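You operate a simulated robot arm through the tools that you are given. There is no shell and no other tool.

The job below is to be done with a simulated two-armed robot. You get a single attempt, and the scene is never put back.

Task
Steam the tea named on the press card for the time it says.
Fine: one run; then switch the steamer off, leave pan and dial as they are.

Only the result counts: the job must be done as asked and must still hold three seconds after the hand-in. Knocking over, shifting, dropping, spilling or breaking anything else fails it.

Robot
Two 7-joint arms with fingered hands on one trunk that stands fixed in place. Base frame: the origin is at the foot of the trunk, x ahead of it, y to its left, z up; the work surface is at about z = 0.85. Units: m, degrees, N and s.
The left shoulder is at [0.099, 0.128, 1.086], the right one opposite. Each reaches about 1.156 m from its shoulder. Payload 5 kg a hand.
The TCP of each hand is the grasp point between the finger pads, 0.037 m short of the fingertips. In the tool frame z runs along the fingers and y along their closing line. The gripper opens to 0.124 m; its body begins 0.043 m behind the TCP. The gripper is a hand of 3 fingers: y runs from the thumb to the fingers, the wrist lies at [-0.021, -0.116, -0.203] in the tool frame.
Orientation is that of the tool frame in the base frame, as a unit quaternion [x, y, z, w]. With the fingers straight down and the wrist toward the robot, the tool's x, y and z point along [0, 1, 0], [1, 0, 0] and [0, 0, -1] of the base frame.

Tools
- The arms move only by the tool servo_tool. It takes "left_plan", "right_plan" or both (then of equal length, played together; a hand with none holds still); each is a list of rows, each a list of 6 numbers: the turn, a rotation vector about the tool's x, y, z in units of 6 degrees (1.0 is 6 degrees), then the shift along the tool's x, y, z in units of 40 mm (1.0 is 40 mm). In form: [[wx, wy, wz, dx, dy, dz], ...]. A call has 1 to 20 rows; each row shifts and turns the commanded pose from where the row before left it, along the tool's axes as they then stand. A call with a number of a shift or a turn outside -1 to 1 is refused whole. Each row takes 0.2 s and may step no farther than 0.05 m and 8.6 degrees from the row before; otherwise, the whole call is refused. Where a pose cannot be reached the arm comes as near as it can. A force on the tool above 40 N (or 10 N above the force at the start of the call, whichever is more), or a blocked arm, ends the call early, and 0.2 s more pass. In this call time passes only in rows, and 0.2 s behind the last. The reply holds the time, the measured pose of the TCP, the force on the tool along the base axes, the opening and the grip force, in the units named above and with some noise, with the torque about the TCP (base axes, N m) and any sound that the robot's microphone picked up, and new pictures: "views" is both (left out), scene, wrist or none (wrist: the cameras of the hands that moved).
- Cameras (640 x 400 px; columns grow to the right, rows downward): "scene" is now at [0.2701, -0.0138, 1.2626]; the picture's right is [-0.13, -0.99, 0.00], its down [-0.42, 0.05, -0.90] and it looks along [0.90, -0.12, -0.43] (base axes); focal length 214 px, centre (320, 200). "left" rides on the left gripper at [-0.072, -0.104, -0.154] in its tool frame; the picture's right is [-0.83, -0.26, 0.49], its down [0.51, -0.72, 0.47] and it looks along [0.23, 0.64, 0.73] (tool axes); focal length 243 px, centre (320, 200). "right" rides on the right gripper at [0.072, -0.104, -0.154] in its tool frame; the picture's right is [-0.83, 0.26, -0.49], its down [-0.51, -0.72, 0.47] and it looks along [-0.23, 0.64, 0.73] (tool axes); focal length 243 px, centre (320, 200). There is no depth. A picture from a camera that has moved, and an enlarged one, comes with that camera's place and axes in the base frame and with its lens.
- move_column(by): moves the trunk up (or, below 0, down) by that many m; the arms and the scene camera ride with it, the base frame stays. It gives what a move gives, with no picture.
- set_fingers(index, middle, thumb_bend, thumb_turn, hand): sets how far each is bent, from 0 (flat) to 100 (curled in); at 30 the hand is open as for a grip, at 70 the pads meet at the TCP. One left out holds its place. A second passes; each finger stops where it meets its share of the squeeze, and holds until it gets a number again. It is the only way to open and close the hand. It gives what a move gives, with no picture; readings hold the bend of each and the force on the fingers (four entries, about 0 where the hand has none), thumb and palm. thumb_turn goes from beside the hand (0) to across from the fingers (100), as for a grip.
- pan_tilt(pan, tilt): turns the head with the scene camera to pan (to the left, within 80 degrees either way) and tilt (down, from -29 to 69), counted from straight ahead of the robot (the tilt from the chest, where the trunk bows). It gives what a move gives, and a new picture of the scene camera.
- inspect(camera, box): a new picture of the part [left, top, right, bottom] of that camera's present view, enlarged. The clock stands still meanwhile.
- hand_in(): hands the job in; it is judged then, once.

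Places have to be worked out from the pictures, the camera data and where the tool is seen. Open the grippers and draw the arms clear of the work before you hand the job in, unless the task says otherwise.

The tools are called as a command line: name --argument value ..., lists and objects as JSON in quotes. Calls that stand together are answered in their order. servo_tool: Moves the arms, as the interface text tells. Its arguments: {"type":"object","properties":{"left_plan":{"type":"array","items":{"type":"array","items":{"type":"number"}}},"right_plan":{"type":"array","items":{"type":"array","items":{"type":"number"}}},"views":{"type":"string","enum":["both","scene","wrist","none"]}},"required":[]} The other tools are called the same way: move_column (by) moves the trunk up or down; set_fingers (index, middle, thumb_bend, thumb_turn, hand) moves the fingers one by one; pan_tilt (pan, tilt) turns the head that bears the scene camera; inspect (camera, box) takes an enlarged picture of a part of a camera's view; hand_in () hands the job in.

At the start:

```text
clock: 0.0
left_tool_pos: [0.7809, 0.2693, 1.3047]
left_orientation: [0.707, 0.707, -0.001, 0.0]
left_contact_force: [0.5, -0.3, 0.1]
left_moment: [-0.03, -0.02, 0.05]
left_opening: 0.1236
left_grasp_force: 0.1
left_shape: jaw
left_bend: [30.0, 30.0, 30.0, 98.0]
left_finger forces: [0.0, 0.0, 0.0, 0.2, 0.0, 0.0]
right_tool_pos: [0.7515, -0.3809, 1.2695]
right_orientation: [0.708, 0.706, 0.0, 0.0]
right_contact_force: [0.6, -0.2, 0.1]
right_moment: [0.0, 0.0, -0.02]
right_opening: 0.1237
right_grasp_force: 0.1
right_shape: jaw
right_bend: [30.0, 30.0, 30.0, 98.0]
right_finger forces: [0.0, 0.0, 0.1, 0.0, 0.0, 0.0]
trunk travel left (down, up): [-0.275, 0.288]
head pan, tilt (commanded): [-7.3, 25.3]
```

scene: 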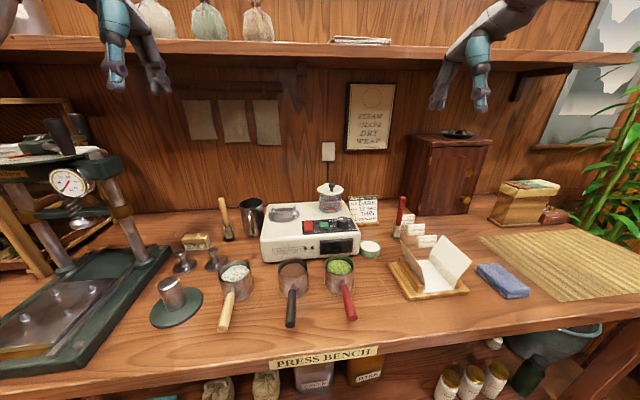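
right: 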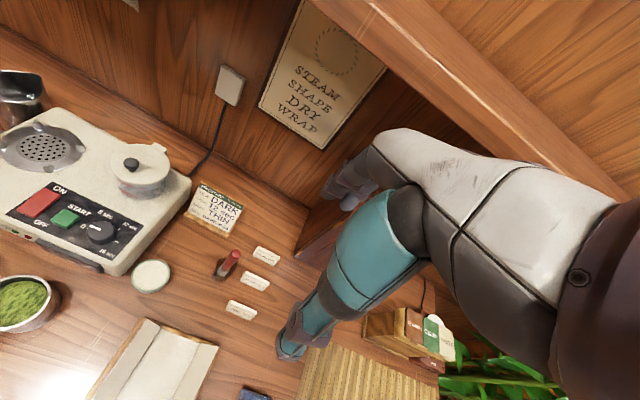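
left: 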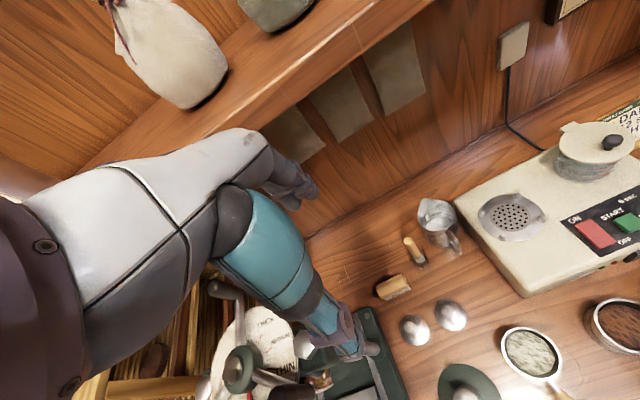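

I'll start by looking closely at the scene: the card, the steamer, the pans.

inspect --camera "scene" --box '[240, 170, 400, 270]'

inspect --camera "right" --box '[0, 100, 300, 300]'

inspect --camera "scene" --box '[340, 180, 460, 255]'

inspect --camera "left" --box '[440, 60, 640, 200]'

```text
4.00 times, centred on (320, 220) of scene
camera zoom: at [0.2701, -0.0138, 1.2626], right [-0.13, -0.99, 0.0], down [-0.42, 0.05, -0.9], along [0.9, -0.12, -0.43], focal length 858 px, centre (320, 120)
```

zoom: 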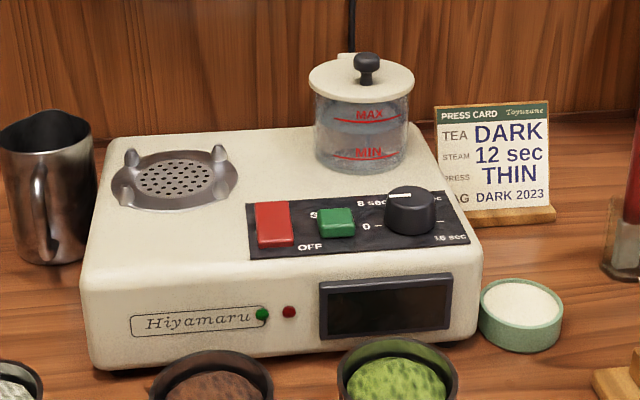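

```text
2.00 times, centred on (150, 200) of right
camera zoom: at [0.6479, -0.3077, 1.4239], right [0.26, -0.83, 0.49], down [-0.72, -0.51, -0.47], along [0.64, -0.23, -0.73], focal length 485 px, centre (660, 200)
```

zoom: 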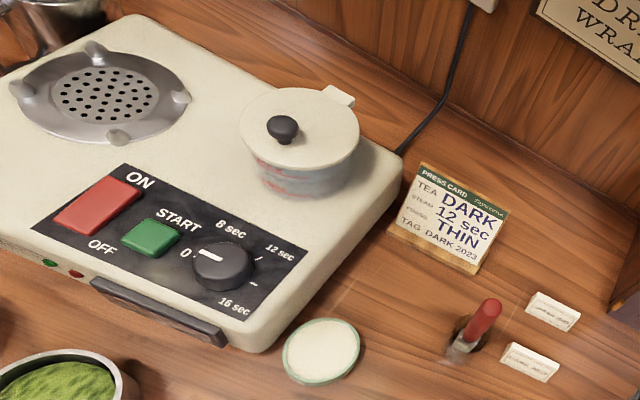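

```text
5.33 times, centred on (400, 218) of scene
camera zoom: at [0.2701, -0.0138, 1.2626], right [-0.13, -0.99, 0.0], down [-0.42, 0.05, -0.9], along [0.9, -0.12, -0.43], focal length 1144 px, centre (-107, 107)
```

zoom: 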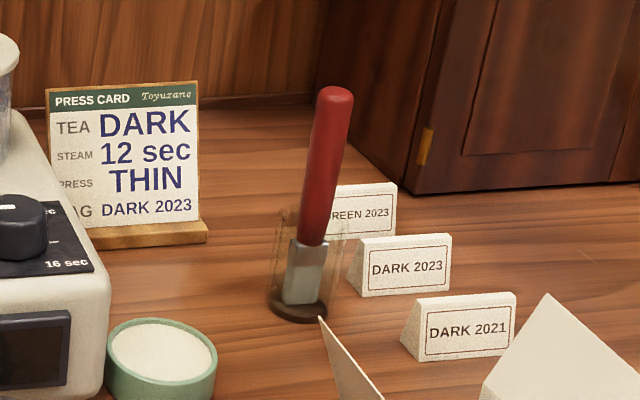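

```text
2.86 times, centred on (540, 130) of left
camera zoom: at [0.6757, 0.1963, 1.459], right [-0.26, -0.83, -0.49], down [-0.72, 0.51, -0.47], along [0.64, 0.23, -0.73], focal length 693 px, centre (-309, 400)
```

zoom: 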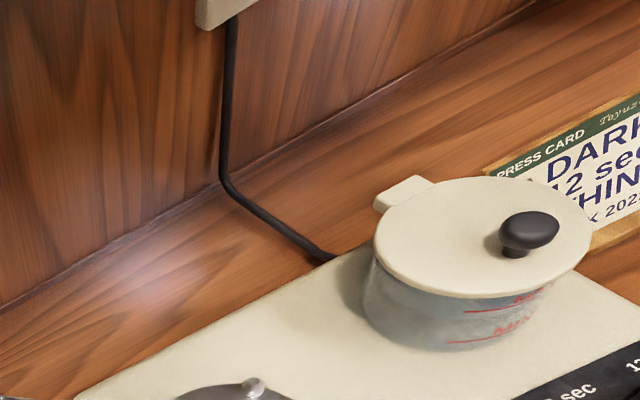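

The card says DARK, 12 sec. I'll look closer at the tank level, dial pointer, pans and anything else with instructions.

inspect --camera "scene" --box '[310, 178, 366, 213]'

inspect --camera "scene" --box '[296, 212, 368, 257]'

inspect --camera "scene" --box '[200, 240, 370, 346]'

inspect --camera "right" --box '[60, 190, 156, 250]'

inspect --camera "scene" --box '[240, 330, 400, 400]'

inspect --camera "scene" --box '[140, 180, 300, 280]'

```text
11.43 times, centred on (338, 196) of scene
camera zoom: at [0.2701, -0.0138, 1.2626], right [-0.13, -0.99, 0.0], down [-0.42, 0.05, -0.9], along [0.9, -0.12, -0.43], focal length 2451 px, centre (114, 251)
```

zoom: 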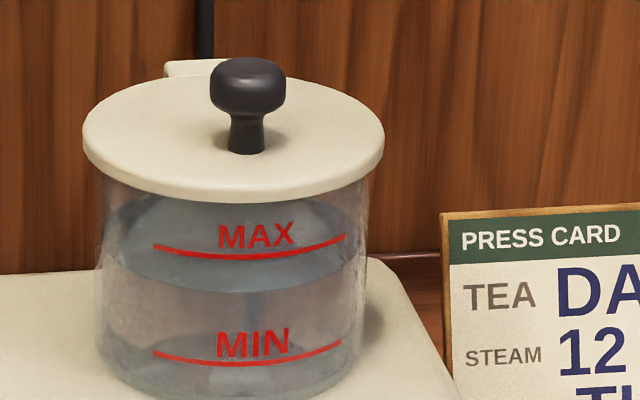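

```text
8.89 times, centred on (332, 234) of scene
camera zoom: at [0.2701, -0.0138, 1.2626], right [-0.13, -0.99, 0.0], down [-0.42, 0.05, -0.9], along [0.9, -0.12, -0.43], focal length 1906 px, centre (213, -107)
```

zoom: 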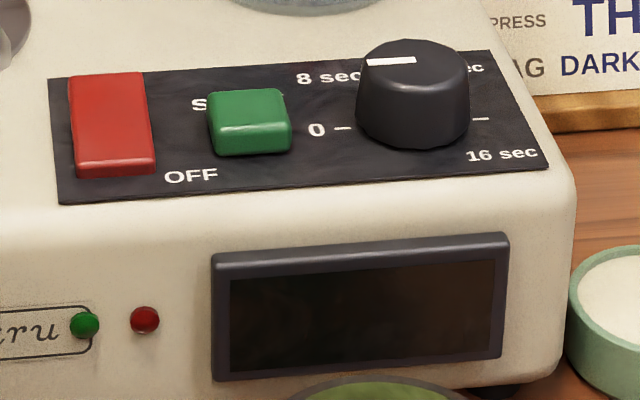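

```text
3.76 times, centred on (285, 293) of scene
camera zoom: at [0.2701, -0.0138, 1.2626], right [-0.13, -0.99, 0.0], down [-0.42, 0.05, -0.9], along [0.9, -0.12, -0.43], focal length 807 px, centre (452, -150)
```

zoom: 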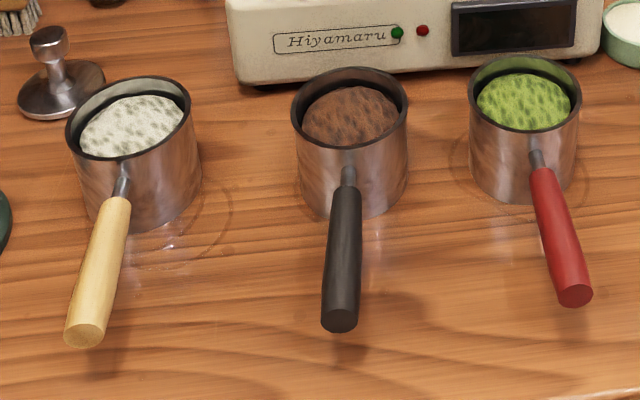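

```text
6.67 times, centred on (108, 220) of right
camera zoom: at [0.6479, -0.3077, 1.4239], right [0.26, -0.83, 0.49], down [-0.72, -0.51, -0.47], along [0.64, -0.23, -0.73], focal length 1618 px, centre (1733, 67)
```

zoom: 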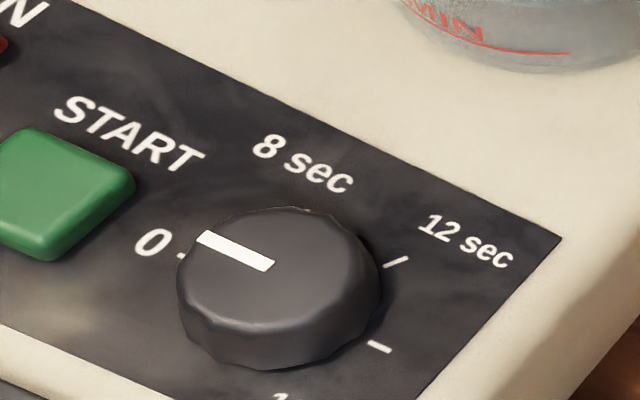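

```text
4.00 times, centred on (320, 365) of scene
camera zoom: at [0.2701, -0.0138, 1.2626], right [-0.13, -0.99, 0.0], down [-0.42, 0.05, -0.9], along [0.9, -0.12, -0.43], focal length 858 px, centre (320, -460)
```

zoom: 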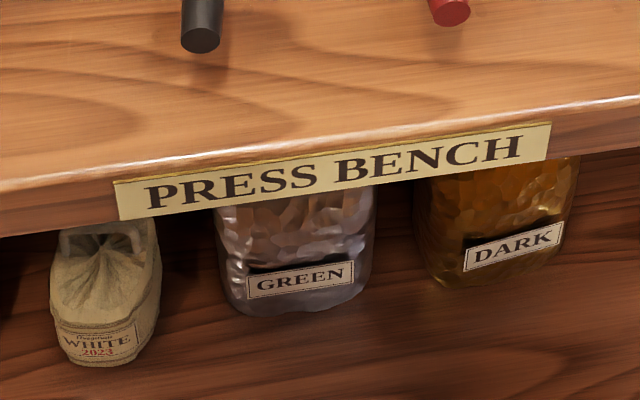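

```text
4.00 times, centred on (220, 230) of scene
camera zoom: at [0.2701, -0.0138, 1.2626], right [-0.13, -0.99, 0.0], down [-0.42, 0.05, -0.9], along [0.9, -0.12, -0.43], focal length 858 px, centre (720, 80)
```

zoom: 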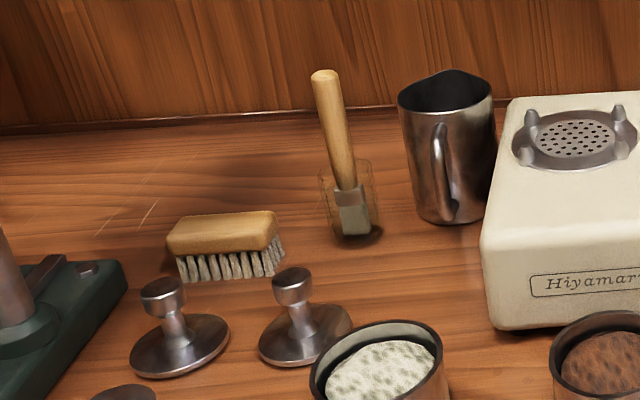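

The card reads DARK / 12 sec, water sits between MIN and MAX, and the dial pointer is at 0 (12 sec mark ~120° clockwise). I estimate the dial at (0.765,-0.139, top 0.968), START at (0.761,-0.088), rocker at (0.767,-0.046), the grate at (0.845,0.023,0.95), and the dark pan at (0.65,0.0). First I turn the left hand by 60° and bring it above the dial.

servo_tool --left_plan '[[0, 0, 1, 0, 0, 0], [0, 0, 1, 0, 0, 0], [0, 0, 1, 0, 0, 0], [0, 0, 1, 0, 0, 0], [0, 0, 1, 0, 0, 0], [0, 0, 1, 0, 0, 0], [0, 0, 1, 0, 0, 0], [0, 0, 1, 0, 0, 0], [0, 0, 1, 0, 0, 0], [0, 0, 1, 0, 0, 0]]' --views "both"

```text
clock: 2.2
left_tool_pos: [0.7808, 0.2691, 1.3047]
left_orientation: [0.966, 0.258, -0.001, 0.0]
left_contact_force: [0.3, 0.2, -0.4]
left_moment: [0.01, 0.0, -0.01]
left_opening: 0.1237
left_grasp_force: 0.0
left_shape: jaw
left_bend: [30.0, 30.0, 30.0, 98.0]
left_finger forces: [0.0, 0.0, 0.0, 0.1, 0.0, 0.0]
right_tool_pos: [0.7524, -0.3809, 1.2709]
right_orientation: [0.708, 0.706, 0.0, 0.0]
right_contact_force: [-0.9, 0.3, -0.1]
right_moment: [-0.04, 0.0, -0.02]
right_opening: 0.1233
right_grasp_force: 0.0
right_shape: jaw
right_bend: [30.0, 30.0, 30.0, 98.0]
right_finger forces: [0.1, 0.0, 0.1, 0.1, 0.1, 0.0]
trunk travel left (down, up): [-0.275, 0.288]
head pan, tilt (commanded): [-7.3, 25.3]
camera scene: at [0.2702, -0.0137, 1.2626], right [-0.13, -0.99, 0.0], down [-0.42, 0.05, -0.9], along [0.9, -0.12, -0.43], focal length 214 px, centre (320, 200)
camera left: at [0.6652, 0.323, 1.4588], right [-0.85, -0.19, -0.49], down [0.08, 0.88, -0.47], along [0.52, -0.44, -0.73], focal length 243 px, centre (320, 200)
```

scene: 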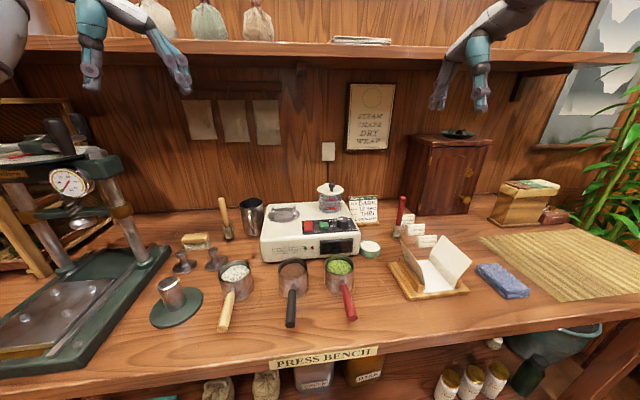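
left: 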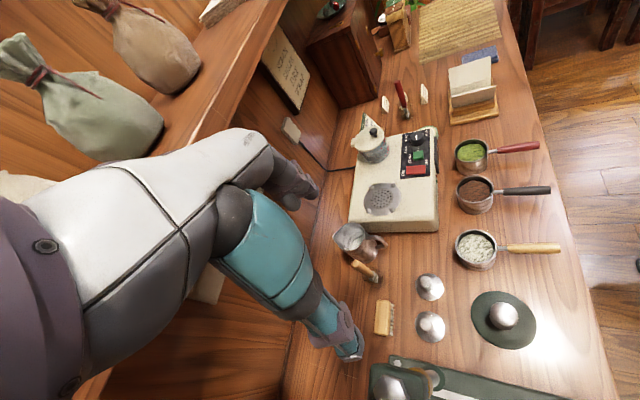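

The left wrist camera now overlooks the whole bench. I'll zoom in to triangulate the steamer and pans.

inspect --camera "left" --box '[330, 100, 458, 180]'

inspect --camera "left" --box '[340, 150, 468, 230]'

inspect --camera "left" --box '[440, 120, 568, 200]'

inspect --camera "left" --box '[440, 160, 600, 260]'

```text
5.00 times, centred on (394, 140) of left
camera zoom: at [0.6652, 0.323, 1.4588], right [-0.85, -0.19, -0.49], down [0.08, 0.88, -0.47], along [0.52, -0.44, -0.73], focal length 1213 px, centre (-50, 500)
```

zoom: 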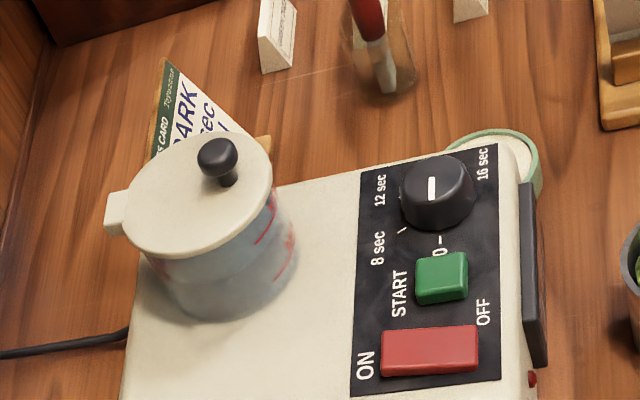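

```text
5.00 times, centred on (404, 190) of left
camera zoom: at [0.6652, 0.323, 1.4588], right [-0.85, -0.19, -0.49], down [0.08, 0.88, -0.47], along [0.52, -0.44, -0.73], focal length 1213 px, centre (-100, 250)
```

zoom: 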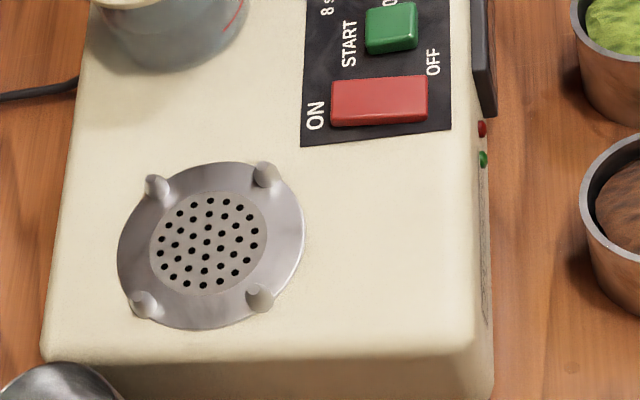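

```text
5.00 times, centred on (504, 160) of left
camera zoom: at [0.6652, 0.323, 1.4588], right [-0.85, -0.19, -0.49], down [0.08, 0.88, -0.47], along [0.52, -0.44, -0.73], focal length 1213 px, centre (-600, 400)
```

zoom: 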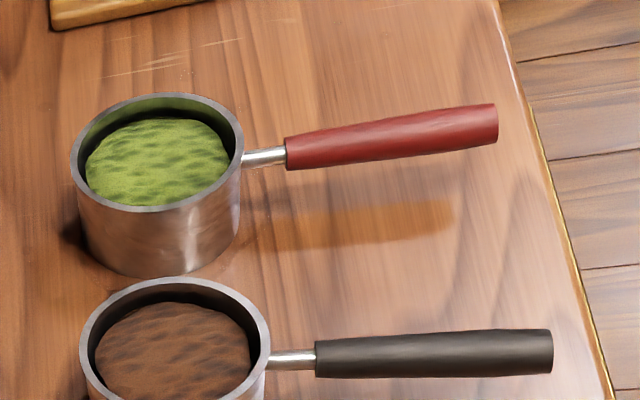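

```text
4.00 times, centred on (520, 210) of left
camera zoom: at [0.6652, 0.323, 1.4588], right [-0.85, -0.19, -0.49], down [0.08, 0.88, -0.47], along [0.52, -0.44, -0.73], focal length 970 px, centre (-480, 160)
```

zoom: 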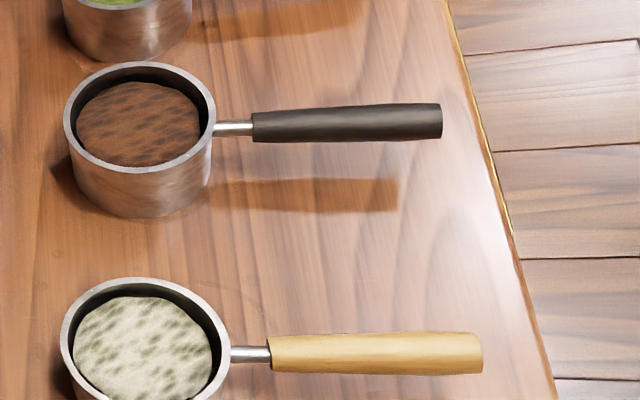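

Dial confirmed pointing at 0, knob about (0.762,-0.138,0.967). I'll zoom further on the grate lugs and the handle to judge the pan's seat.

inspect --camera "left" --box '[358, 175, 406, 205]'

inspect --camera "scene" --box '[264, 202, 304, 227]'

inspect --camera "left" --box '[390, 120, 454, 180]'

inspect --camera "scene" --box '[270, 255, 318, 330]'

```text
13.33 times, centred on (382, 190) of left
camera zoom: at [0.6652, 0.323, 1.4588], right [-0.85, -0.19, -0.49], down [0.08, 0.88, -0.47], along [0.52, -0.44, -0.73], focal length 3235 px, centre (-507, 333)
```

zoom: 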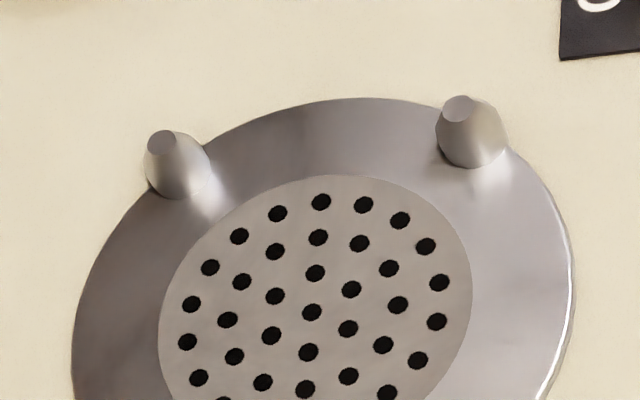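

```text
16.00 times, centred on (284, 214) of scene
camera zoom: at [0.2702, -0.0137, 1.2626], right [-0.13, -0.99, 0.0], down [-0.42, 0.05, -0.9], along [0.9, -0.12, -0.43], focal length 3432 px, centre (896, -32)
```

zoom: 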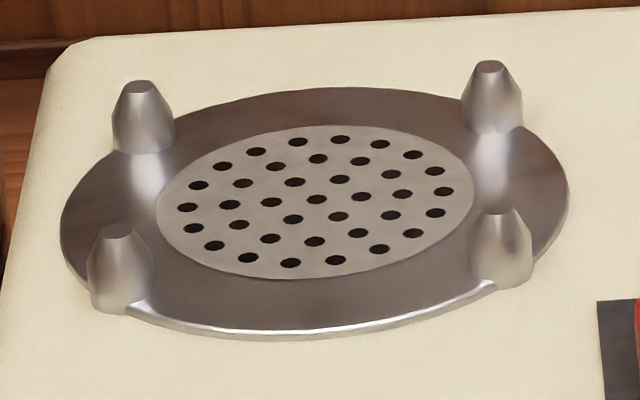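

```text
6.67 times, centred on (422, 150) of left
camera zoom: at [0.6652, 0.323, 1.4588], right [-0.85, -0.19, -0.49], down [0.08, 0.88, -0.47], along [0.52, -0.44, -0.73], focal length 1618 px, centre (-360, 533)
```

zoom: 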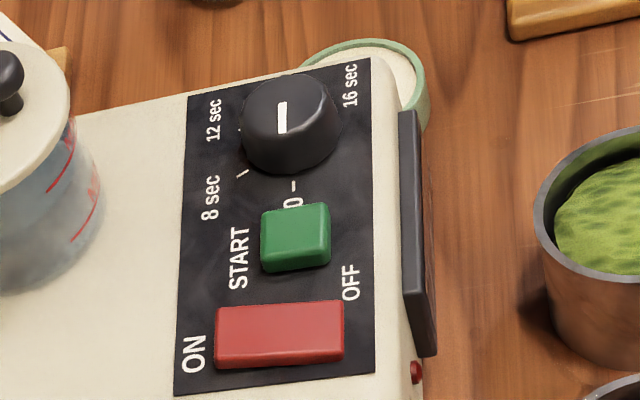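

```text
5.33 times, centred on (294, 292) of scene
camera zoom: at [0.2702, -0.0137, 1.2626], right [-0.13, -0.99, 0.0], down [-0.42, 0.05, -0.9], along [0.9, -0.12, -0.43], focal length 1144 px, centre (459, -293)
```

zoom: 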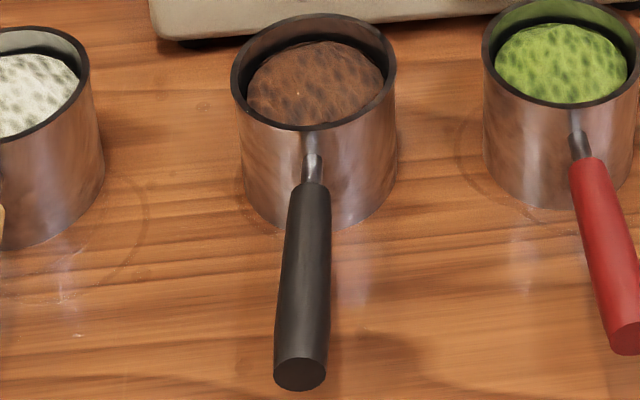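

The lugs are tapered and leave a few mm around the pan, so they will help seat it. Now I bring the left hand over the dial, at 1.14 m height.

servo_tool --left_plan '[[0, 0, 0, -0.55, 0.858, 0.412], [0, 0, 0, -0.55, 0.858, 0.412], [0, 0, 0, -0.55, 0.858, 0.412], [0, 0, 0, -0.55, 0.858, 0.412], [0, 0, 0, -0.55, 0.858, 0.412], [0, 0, 0, -0.55, 0.858, 0.412], [0, 0, 0, -0.55, 0.858, 0.412], [0, 0, 0, -0.55, 0.858, 0.412], [0, 0, 0, -0.55, 0.858, 0.412], [0, 0, 0, -0.55, 0.858, 0.412]]' --views "both"

```text
clock: 4.4
left_tool_pos: [0.762, -0.1413, 1.1421]
left_orientation: [0.966, 0.259, 0.0, 0.0]
left_contact_force: [0.0, 0.3, -0.1]
left_moment: [0.03, 0.02, -0.01]
left_opening: 0.1237
left_grasp_force: 0.0
left_shape: jaw
left_bend: [30.0, 30.0, 30.0, 98.0]
left_finger forces: [0.1, 0.0, 0.1, 0.1, 0.1, 0.0]
right_tool_pos: [0.7527, -0.3815, 1.2695]
right_orientation: [0.708, 0.707, 0.001, 0.0]
right_contact_force: [-0.6, -0.6, 0.0]
right_moment: [0.04, 0.02, 0.03]
right_opening: 0.1238
right_grasp_force: 0.0
right_shape: jaw
right_bend: [30.0, 30.0, 30.0, 98.0]
right_finger forces: [0.1, 0.1, 0.0, 0.0, 0.0, 0.1]
trunk travel left (down, up): [-0.275, 0.288]
head pan, tilt (commanded): [-7.3, 25.3]
camera scene: at [0.2703, -0.0152, 1.2625], right [-0.13, -0.99, 0.0], down [-0.42, 0.06, -0.9], along [0.9, -0.11, -0.43], focal length 214 px, centre (320, 200)
camera left: at [0.6462, -0.0869, 1.2959], right [-0.85, -0.19, -0.49], down [0.08, 0.88, -0.47], along [0.52, -0.44, -0.73], focal length 243 px, centre (320, 200)
```

scene: 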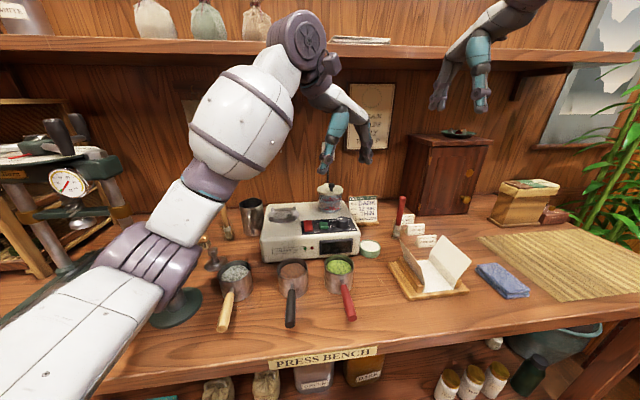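
left: 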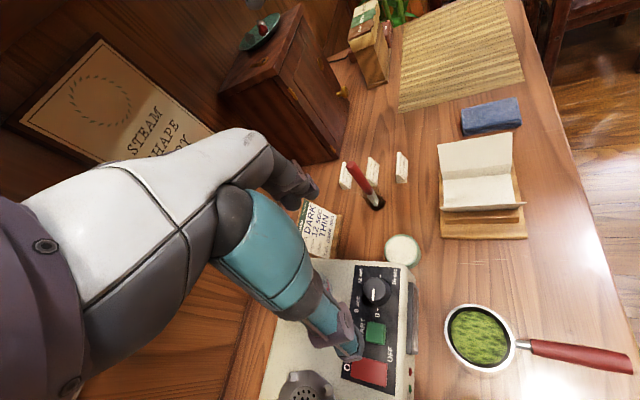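

The hand is above the dial. I zoom in on the fingers in the scene view to learn the finger geometry.

inspect --camera "scene" --box '[280, 60, 400, 200]'

inspect --camera "left" --box '[200, 120, 440, 400]'

inspect --camera "right" --box '[0, 0, 640, 400]'

```text
2.86 times, centred on (340, 130) of scene
camera zoom: at [0.2703, -0.0152, 1.2625], right [-0.13, -0.99, 0.0], down [-0.42, 0.06, -0.9], along [0.9, -0.11, -0.43], focal length 613 px, centre (263, 400)
```

zoom: 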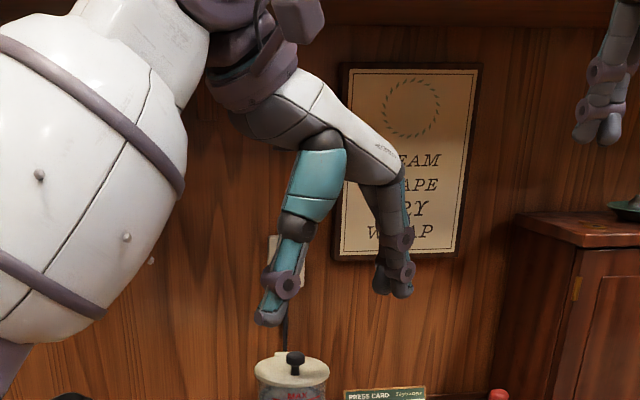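

```text
1.43 times, centred on (320, 260) of left
camera zoom: at [0.6462, -0.0869, 1.2959], right [-0.85, -0.19, -0.49], down [0.08, 0.88, -0.47], along [0.52, -0.44, -0.73], focal length 347 px, centre (320, 114)
```

zoom: 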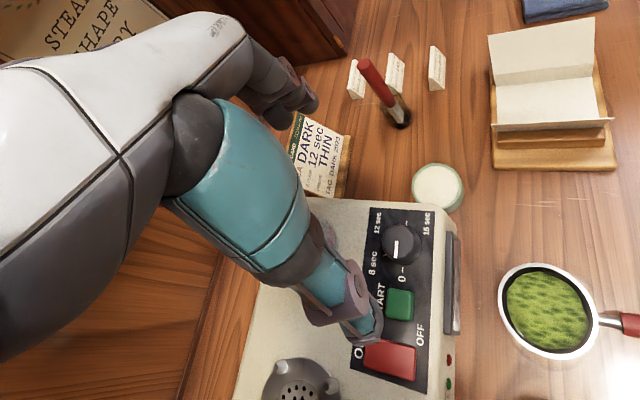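

```text
1.00 times, centred on (320, 200) of right (not enlarged: the box is as wide or as high as the picture)
camera zoom: at [0.6483, -0.3094, 1.4233], right [0.26, -0.83, 0.49], down [-0.72, -0.51, -0.47], along [0.64, -0.23, -0.73], focal length 243 px, centre (320, 200)
```

zoom: 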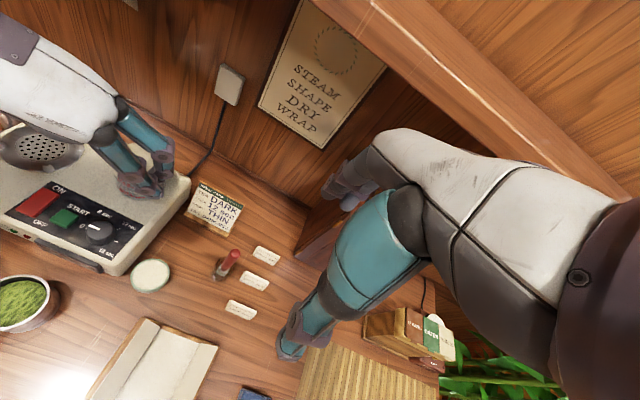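

I'll pre-close the left hand to a moderate opening before lowering so it fits around the ~36 mm knob, and check the readings.

set_fingers --hand "left" --index 50 --middle 50 --thumb_bend 50 --thumb_turn 100

inspect --camera "scene" --box '[280, 80, 400, 240]'

inspect --camera "left" --box '[200, 120, 440, 400]'

inspect --camera "right" --box '[0, 80, 240, 280]'

```text
clock: 5.4
left_tool_pos: [0.762, -0.1384, 1.1424]
left_orientation: [0.966, 0.258, 0.001, 0.0]
left_contact_force: [-0.3, -0.3, 0.6]
left_moment: [0.0, 0.0, -0.02]
left_opening: 0.0682
left_grasp_force: 0.1
left_shape: fingers
left_bend: [50.0, 50.0, 50.0, 100.0]
left_finger forces: [0.1, 0.0, 0.0, 0.0, 0.0, 0.0]
right_tool_pos: [0.752, -0.3801, 1.2698]
right_orientation: [0.708, 0.706, 0.0, -0.001]
right_contact_force: [-0.9, -0.5, 0.1]
right_moment: [-0.05, -0.02, 0.0]
right_opening: 0.1235
right_grasp_force: 0.1
right_shape: jaw
right_bend: [30.0, 30.0, 30.0, 98.0]
right_finger forces: [0.0, 0.0, 0.0, 0.1, 0.0, 0.0]
trunk travel left (down, up): [-0.275, 0.288]
head pan, tilt (commanded): [-7.3, 25.3]
```

```text
2.50 times, centred on (340, 160) of scene
camera zoom: at [0.2702, -0.0141, 1.2626], right [-0.13, -0.99, 0.0], down [-0.42, 0.05, -0.9], along [0.9, -0.12, -0.43], focal length 536 px, centre (270, 300)
```

zoom: 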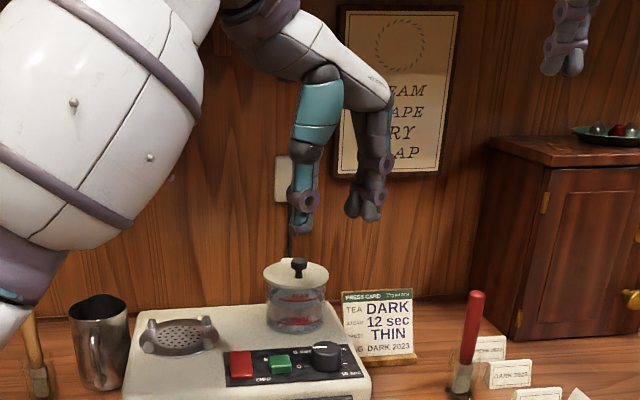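

```text
1.43 times, centred on (320, 260) of left
camera zoom: at [0.6461, -0.0855, 1.2959], right [-0.85, -0.19, -0.49], down [0.08, 0.88, -0.47], along [0.52, -0.44, -0.73], focal length 347 px, centre (320, 114)
```

zoom: 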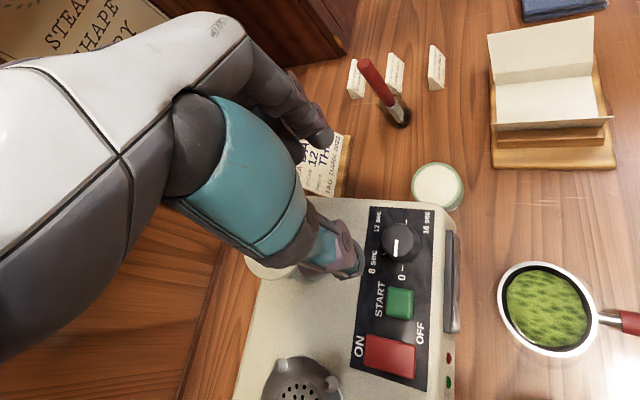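

```text
2.00 times, centred on (120, 180) of right
camera zoom: at [0.648, -0.308, 1.4238], right [0.26, -0.83, 0.49], down [-0.72, -0.51, -0.47], along [0.64, -0.23, -0.73], focal length 485 px, centre (720, 240)
```

zoom: 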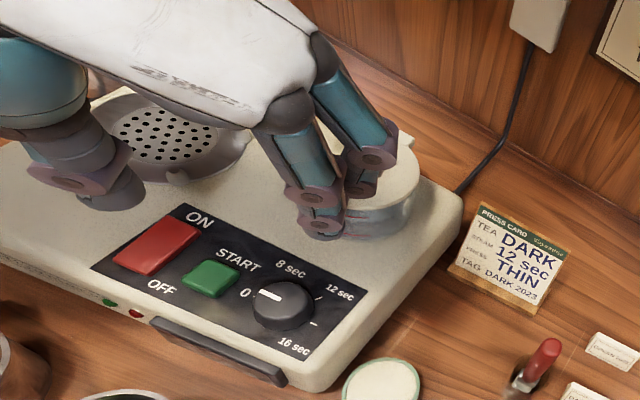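

Opening is 68 mm; fingers are ~20 mm thick and roughly vertical. I lower straight down so the fingertips straddle the knob just above the height of the START button (TCP z ≈ 0.996).

servo_tool --left_plan '[[0, 0, 0, 0, 0, 0.9], [0, 0, 0, 0, 0, 0.9], [0, 0, 0, 0, 0, 0.9]]' --views "both"

inspect --camera "scene" --box '[290, 160, 390, 260]'

inspect --camera "right" --box '[0, 120, 200, 280]'

```text
clock: 6.2
left_tool_pos: [0.7614, -0.1395, 1.0348]
left_orientation: [0.966, 0.259, -0.001, 0.0]
left_contact_force: [0.4, -0.5, -0.3]
left_moment: [0.03, 0.01, 0.0]
left_opening: 0.068
left_grasp_force: 0.1
left_shape: fingers
left_bend: [50.0, 50.0, 50.0, 100.0]
left_finger forces: [0.1, 0.0, 0.0, 0.1, 0.0, 0.0]
right_tool_pos: [0.7533, -0.3818, 1.2713]
right_orientation: [0.708, 0.706, 0.0, 0.001]
right_contact_force: [-0.4, -0.8, -0.5]
right_moment: [0.0, 0.02, 0.03]
right_opening: 0.1237
right_grasp_force: 0.1
right_shape: jaw
right_bend: [30.0, 30.0, 30.0, 98.0]
right_finger forces: [0.1, 0.0, 0.0, 0.1, 0.0, 0.0]
trunk travel left (down, up): [-0.275, 0.288]
head pan, tilt (commanded): [-7.3, 25.3]
camera scene: at [0.2706, -0.0136, 1.2625], right [-0.13, -0.99, 0.0], down [-0.42, 0.05, -0.9], along [0.9, -0.12, -0.43], focal length 214 px, centre (320, 200)
camera left: at [0.646, -0.0846, 1.188], right [-0.85, -0.19, -0.49], down [0.08, 0.88, -0.47], along [0.52, -0.44, -0.73], focal length 243 px, centre (320, 200)
```

scene: 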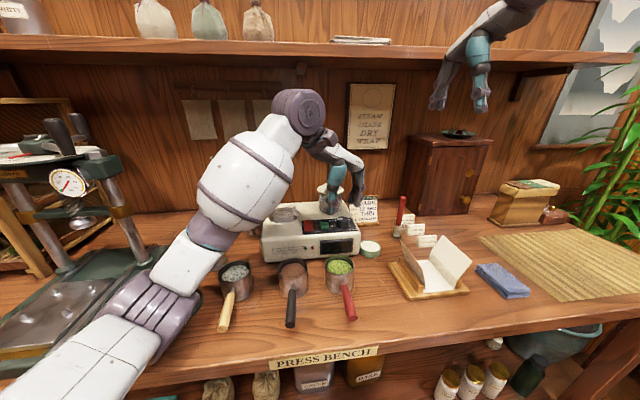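
left: 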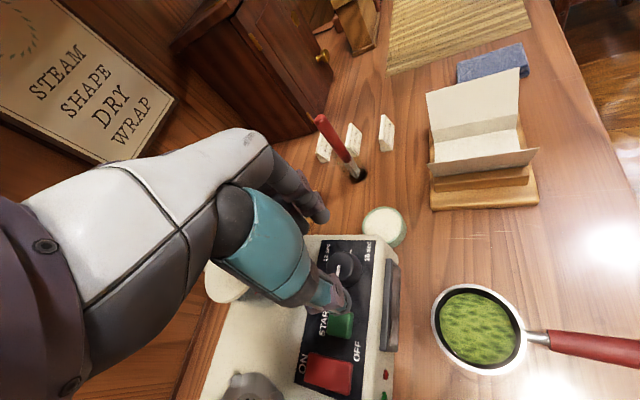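

```text
4.00 times, centred on (340, 210) of scene
camera zoom: at [0.2706, -0.0136, 1.2625], right [-0.13, -0.99, 0.0], down [-0.42, 0.05, -0.9], along [0.9, -0.12, -0.43], focal length 858 px, centre (240, 160)
```

zoom: 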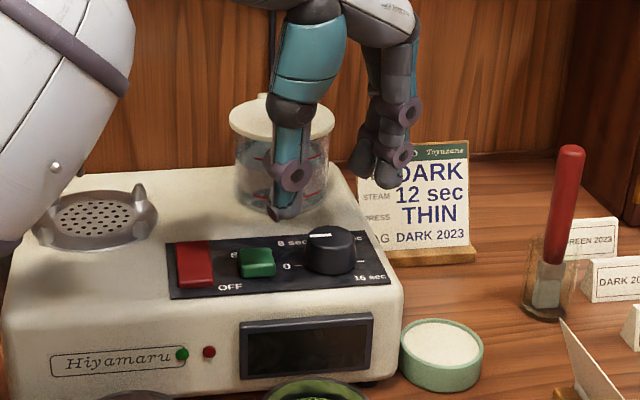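

```text
2.50 times, centred on (100, 200) of right
camera zoom: at [0.6485, -0.3074, 1.4238], right [0.26, -0.83, 0.49], down [-0.72, -0.51, -0.47], along [0.64, -0.23, -0.73], focal length 606 px, centre (870, 200)
```

zoom: 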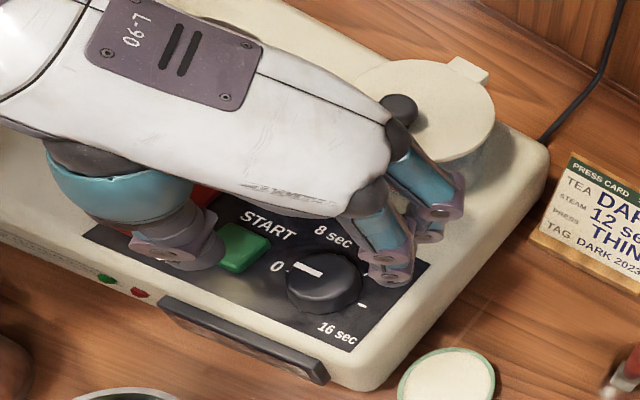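

The left elbow looks rather low over the bench (I estimate ~0.96 m), so I want more clearance before working. I'll retract both hands away from the shelf edge, then raise the trunk.

servo_tool --left_plan '[[0, 0, 0, 0, 0, -0.9], [0, 0, 0, 0, 0, -0.9], [0, 0, 0, -0.8125, -0.469, 0], [0, 0, 0, -0.8125, -0.469, 0], [0, 0, 0, -0.8125, -0.469, 0], [0, 0, 0, -0.8125, -0.469, 0]]' --right_plan '[[0, 0, 0, 0, 0, 0], [0, 0, 0, 0, 0, 0], [0, 0, 0, 0, -0.94, 0], [0, 0, 0, 0, -0.94, 0], [0, 0, 0, 0, -0.94, 0], [0, 0, 0, 0, -0.94, 0]]' --views "scene"

```text
clock: 7.6
left_tool_pos: [0.6071, -0.139, 1.1051]
left_orientation: [0.966, 0.259, 0.0, 0.001]
left_contact_force: [0.0, -0.2, 0.5]
left_moment: [0.04, -0.05, 0.02]
left_opening: 0.0682
left_grasp_force: 0.0
left_shape: fingers
left_bend: [50.0, 50.0, 50.0, 100.0]
left_finger forces: [0.0, 0.0, 0.0, 0.0, 0.0, 0.0]
right_tool_pos: [0.6007, -0.3797, 1.2725]
right_orientation: [0.708, 0.707, 0.002, 0.001]
right_contact_force: [-1.2, -1.2, 0.5]
right_moment: [0.01, -0.06, 0.0]
right_opening: 0.1238
right_grasp_force: 0.0
right_shape: jaw
right_bend: [30.0, 30.0, 30.0, 98.0]
right_finger forces: [0.1, 0.0, 0.0, 0.1, 0.0, 0.1]
trunk travel left (down, up): [-0.275, 0.288]
head pan, tilt (commanded): [-7.3, 25.3]
camera scene: at [0.2672, -0.0142, 1.2633], right [-0.13, -0.99, 0.0], down [-0.42, 0.05, -0.91], along [0.9, -0.12, -0.43], focal length 214 px, centre (320, 200)
```

scene: 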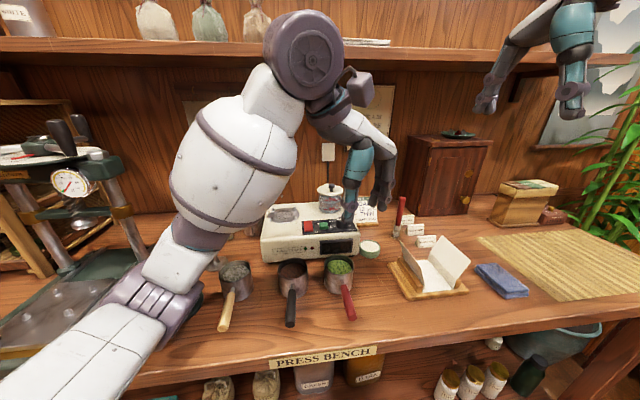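

Both hands are back from the shelf. I raise the trunk by 0.2 m.

move_column --by 0.2

pan_tilt --pan -5 --tilt 40

```text
clock: 9.8
left_tool_pos: [0.6111, -0.1377, 1.3034]
left_orientation: [0.966, 0.259, -0.001, 0.0]
left_contact_force: [-0.8, 0.1, 0.2]
left_moment: [0.01, -0.04, 0.01]
left_opening: 0.0682
left_grasp_force: 0.1
left_shape: fingers
left_bend: [50.0, 50.0, 50.0, 100.0]
left_finger forces: [0.0, 0.0, 0.1, 0.1, 0.1, 0.0]
right_tool_pos: [0.6024, -0.3795, 1.4689]
right_orientation: [0.708, 0.707, 0.0, 0.0]
right_contact_force: [0.8, -0.2, -0.1]
right_moment: [-0.01, 0.03, -0.01]
right_opening: 0.1239
right_grasp_force: 0.0
right_shape: jaw
right_bend: [30.0, 30.0, 30.0, 98.0]
right_finger forces: [0.1, 0.0, 0.0, 0.0, 0.1, 0.0]
trunk travel left (down, up): [-0.475, 0.088]
head pan, tilt (commanded): [-7.3, 25.3]
```

```text
clock: 10.5
left_tool_pos: [0.6121, -0.1381, 1.3037]
left_orientation: [0.966, 0.259, 0.001, 0.0]
left_contact_force: [-0.8, 0.3, 0.2]
left_moment: [0.01, 0.0, 0.0]
left_opening: 0.0679
left_grasp_force: 0.1
left_shape: fingers
left_bend: [50.0, 50.0, 50.0, 100.0]
left_finger forces: [0.1, 0.1, 0.0, 0.1, 0.0, 0.1]
right_tool_pos: [0.6007, -0.3802, 1.4692]
right_orientation: [0.707, 0.707, 0.0, 0.0]
right_contact_force: [-0.9, -0.2, -0.2]
right_moment: [0.01, 0.02, 0.04]
right_opening: 0.1237
right_grasp_force: 0.0
right_shape: jaw
right_bend: [30.0, 30.0, 30.0, 98.0]
right_finger forces: [0.0, 0.0, 0.0, 0.0, 0.0, 0.0]
trunk travel left (down, up): [-0.475, 0.088]
head pan, tilt (commanded): [-5.0, 40.0]
camera scene: at [0.2018, -0.0096, 1.4537], right [-0.09, -1.0, 0.0], down [-0.64, 0.06, -0.77], along [0.76, -0.07, -0.64], focal length 214 px, centre (320, 200)
```

scene: 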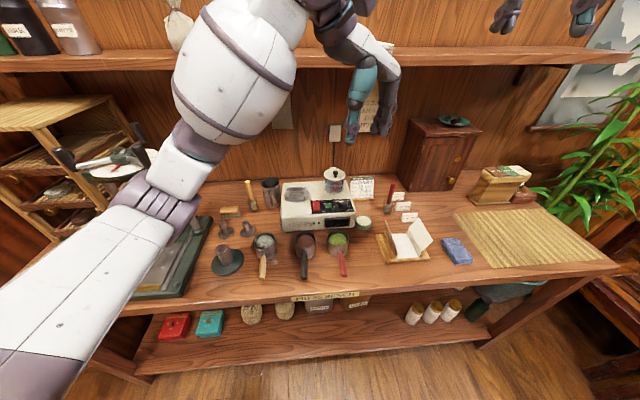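

The elbow is now well clear. I lower the left hand in the open area, then move forward over the dial.

servo_tool --left_plan '[[0, 0, 0, 0, 0, 0.95], [0, 0, 0, 0, 0, 0.95], [0, 0, 0, 0, 0, 0.95], [0, 0, 0, 0, 0, 0.95], [0, 0, 0, 0, 0, 0.95], [0, 0, 0, 0, 0, 0.95], [0, 0, 0, 0.818, 0.4725, 0], [0, 0, 0, 0.818, 0.4725, 0], [0, 0, 0, 0.818, 0.4725, 0], [0, 0, 0, 0.818, 0.4725, 0]]' --views "both"

```text
clock: 12.7
left_tool_pos: [0.7647, -0.139, 1.0743]
left_orientation: [0.966, 0.259, -0.001, 0.0]
left_contact_force: [0.3, -0.4, -0.3]
left_moment: [0.03, -0.01, 0.01]
left_opening: 0.0679
left_grasp_force: 0.1
left_shape: fingers
left_bend: [50.0, 50.0, 50.0, 100.0]
left_finger forces: [0.0, 0.0, 0.1, 0.0, 0.1, 0.0]
right_tool_pos: [0.6032, -0.3819, 1.4686]
right_orientation: [0.708, 0.706, 0.0, 0.0]
right_contact_force: [-0.5, -0.3, -0.1]
right_moment: [0.02, 0.0, -0.02]
right_opening: 0.1237
right_grasp_force: 0.0
right_shape: jaw
right_bend: [30.0, 30.0, 30.0, 98.0]
right_finger forces: [0.1, 0.0, 0.0, 0.0, 0.0, 0.0]
trunk travel left (down, up): [-0.475, 0.088]
head pan, tilt (commanded): [-5.0, 40.0]
camera scene: at [0.2027, -0.0101, 1.4535], right [-0.09, -1.0, 0.0], down [-0.64, 0.06, -0.77], along [0.76, -0.07, -0.64], focal length 214 px, centre (320, 200)
camera left: at [0.6493, -0.086, 1.2282], right [-0.85, -0.19, -0.49], down [0.08, 0.88, -0.47], along [0.52, -0.44, -0.73], focal length 243 px, centre (320, 200)
```

scene: 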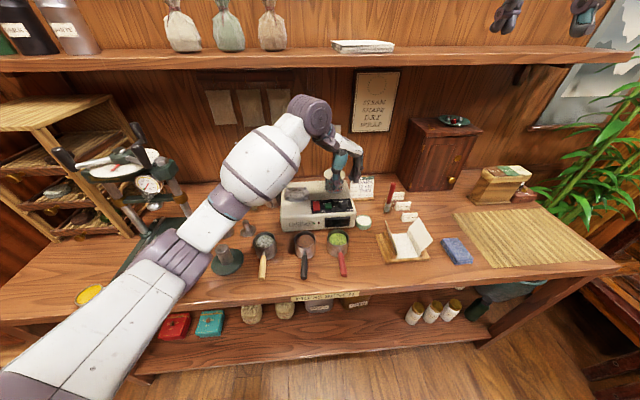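
left: 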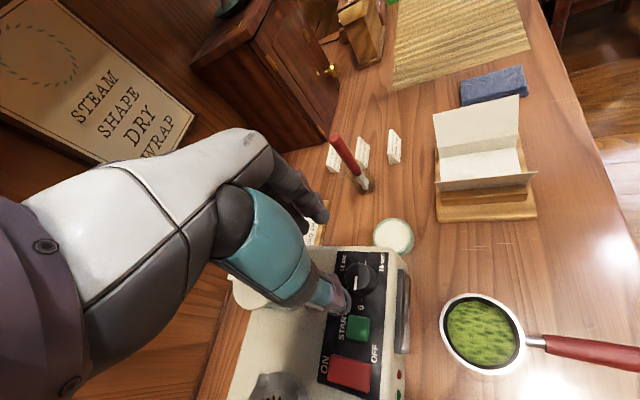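

Good clearance now. I lower 80 mm so the fingertips straddle the knob, and look.

servo_tool --left_plan '[[0, 0, 0, 0, 0, 0.5], [0, 0, 0, 0, 0, 0.5], [0, 0, 0, 0, 0, 0.5], [0, 0, 0, 0, 0, 0.45]]' --views "wrist"

inspect --camera "left" --box '[220, 220, 400, 400]'

inspect --camera "scene" --box '[280, 140, 380, 240]'

```text
clock: 13.7
left_tool_pos: [0.762, -0.1372, 0.9985]
left_orientation: [0.966, 0.259, 0.0, -0.001]
left_contact_force: [0.6, 0.1, -0.3]
left_moment: [-0.01, -0.02, -0.01]
left_opening: 0.0683
left_grasp_force: 0.1
left_shape: fingers
left_bend: [50.0, 50.0, 50.0, 100.0]
left_finger forces: [0.0, 0.0, 0.1, 0.1, 0.1, 0.0]
right_tool_pos: [0.6016, -0.3797, 1.4688]
right_orientation: [0.707, 0.707, 0.0, 0.0]
right_contact_force: [0.5, -0.3, -1.0]
right_moment: [-0.02, 0.0, 0.02]
right_opening: 0.1237
right_grasp_force: 0.1
right_shape: jaw
right_bend: [30.0, 30.0, 30.0, 98.0]
right_finger forces: [0.0, 0.1, 0.1, 0.1, 0.1, 0.0]
trunk travel left (down, up): [-0.475, 0.088]
head pan, tilt (commanded): [-5.0, 40.0]
camera left: at [0.6469, -0.0845, 1.1514], right [-0.85, -0.19, -0.49], down [0.08, 0.88, -0.47], along [0.52, -0.44, -0.73], focal length 243 px, centre (320, 200)
```

left: 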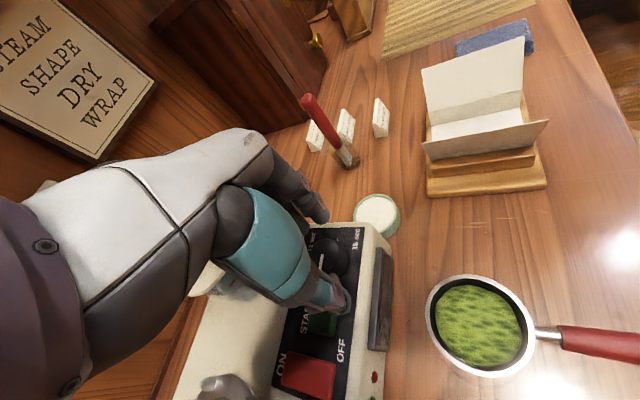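

```text
2.22 times, centred on (310, 310) of left
camera zoom: at [0.6469, -0.0845, 1.1514], right [-0.85, -0.19, -0.49], down [0.08, 0.88, -0.47], along [0.52, -0.44, -0.73], focal length 539 px, centre (342, -44)
```

zoom: 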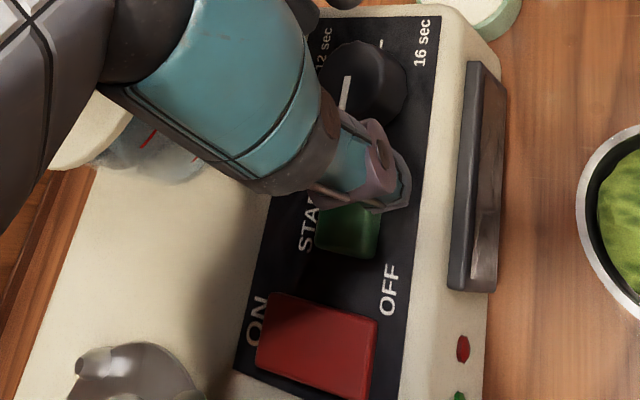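

```text
4.00 times, centred on (330, 190) of scene
camera zoom: at [0.2018, -0.0094, 1.4537], right [-0.09, -1.0, 0.0], down [-0.64, 0.06, -0.77], along [0.76, -0.07, -0.64], focal length 858 px, centre (280, 240)
```

zoom: 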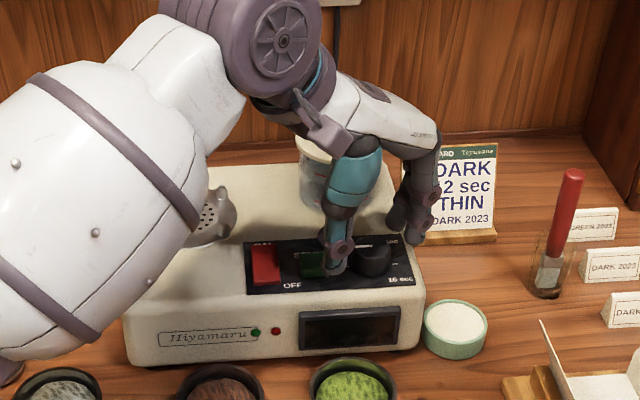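

The hand straddles the knob with thumb near-left and fingers far-right, with no contact. I lower 4 mm more and close gently.

servo_tool --left_plan '[[0, 0, 0, 0, 0, 0.12]]' --views "none"

set_fingers --hand "left" --index 58 --middle 58 --thumb_bend 58

inspect --camera "scene" --box '[310, 170, 370, 220]'

inspect --camera "left" --box '[260, 180, 400, 320]'

```text
clock: 14.1
left_tool_pos: [0.7608, -0.1376, 0.9938]
left_orientation: [0.966, 0.259, 0.001, 0.0]
left_contact_force: [0.6, 0.1, 0.3]
left_moment: [-0.02, -0.03, -0.02]
left_opening: 0.0683
left_grasp_force: 0.1
left_shape: fingers
left_bend: [50.0, 50.0, 50.0, 100.0]
left_finger forces: [0.1, 0.1, 0.1, 0.1, 0.0, 0.0]
right_tool_pos: [0.6011, -0.3792, 1.4703]
right_orientation: [0.708, 0.707, 0.0, 0.0]
right_contact_force: [-0.2, -0.6, -1.2]
right_moment: [0.01, 0.01, 0.01]
right_opening: 0.1239
right_grasp_force: 0.1
right_shape: jaw
right_bend: [30.0, 30.0, 30.0, 98.0]
right_finger forces: [0.0, 0.1, 0.1, 0.0, 0.1, 0.0]
trunk travel left (down, up): [-0.475, 0.088]
head pan, tilt (commanded): [-5.0, 40.0]
```

```text
clock: 15.1
left_tool_pos: [0.7618, -0.1377, 0.9944]
left_orientation: [0.966, 0.258, 0.0, 0.0]
left_contact_force: [0.0, 0.6, 0.2]
left_moment: [0.0, 0.0, 0.05]
left_opening: 0.0465
left_grasp_force: 0.1
left_shape: fingers
left_bend: [57.0, 57.0, 57.0, 100.0]
left_finger forces: [0.0, 0.0, 0.1, 0.0, 0.1, 0.1]
right_tool_pos: [0.6013, -0.3788, 1.4707]
right_orientation: [0.708, 0.706, 0.0, 0.0]
right_contact_force: [0.3, -0.1, 0.6]
right_moment: [0.03, -0.02, -0.01]
right_opening: 0.124
right_grasp_force: 0.0
right_shape: jaw
right_bend: [30.0, 30.0, 30.0, 98.0]
right_finger forces: [0.0, 0.0, 0.1, 0.0, 0.1, 0.1]
trunk travel left (down, up): [-0.475, 0.088]
head pan, tilt (commanded): [-5.0, 40.0]
```

```text
8.00 times, centred on (340, 195) of scene
camera zoom: at [0.2015, -0.0095, 1.4537], right [-0.09, -1.0, 0.0], down [-0.64, 0.06, -0.77], along [0.76, -0.07, -0.64], focal length 1716 px, centre (160, 240)
```

zoom: 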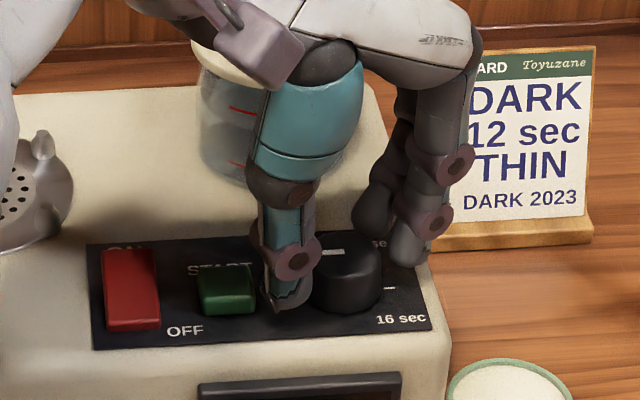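

```text
2.86 times, centred on (330, 250) of left
camera zoom: at [0.6466, -0.0844, 1.1469], right [-0.85, -0.19, -0.49], down [0.08, 0.88, -0.47], along [0.52, -0.44, -0.73], focal length 693 px, centre (291, 57)
```

zoom: 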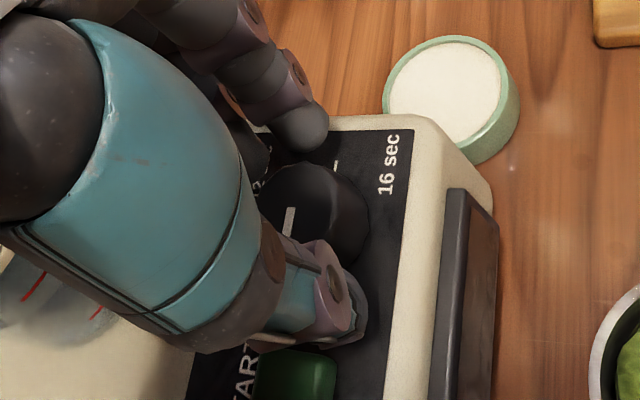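

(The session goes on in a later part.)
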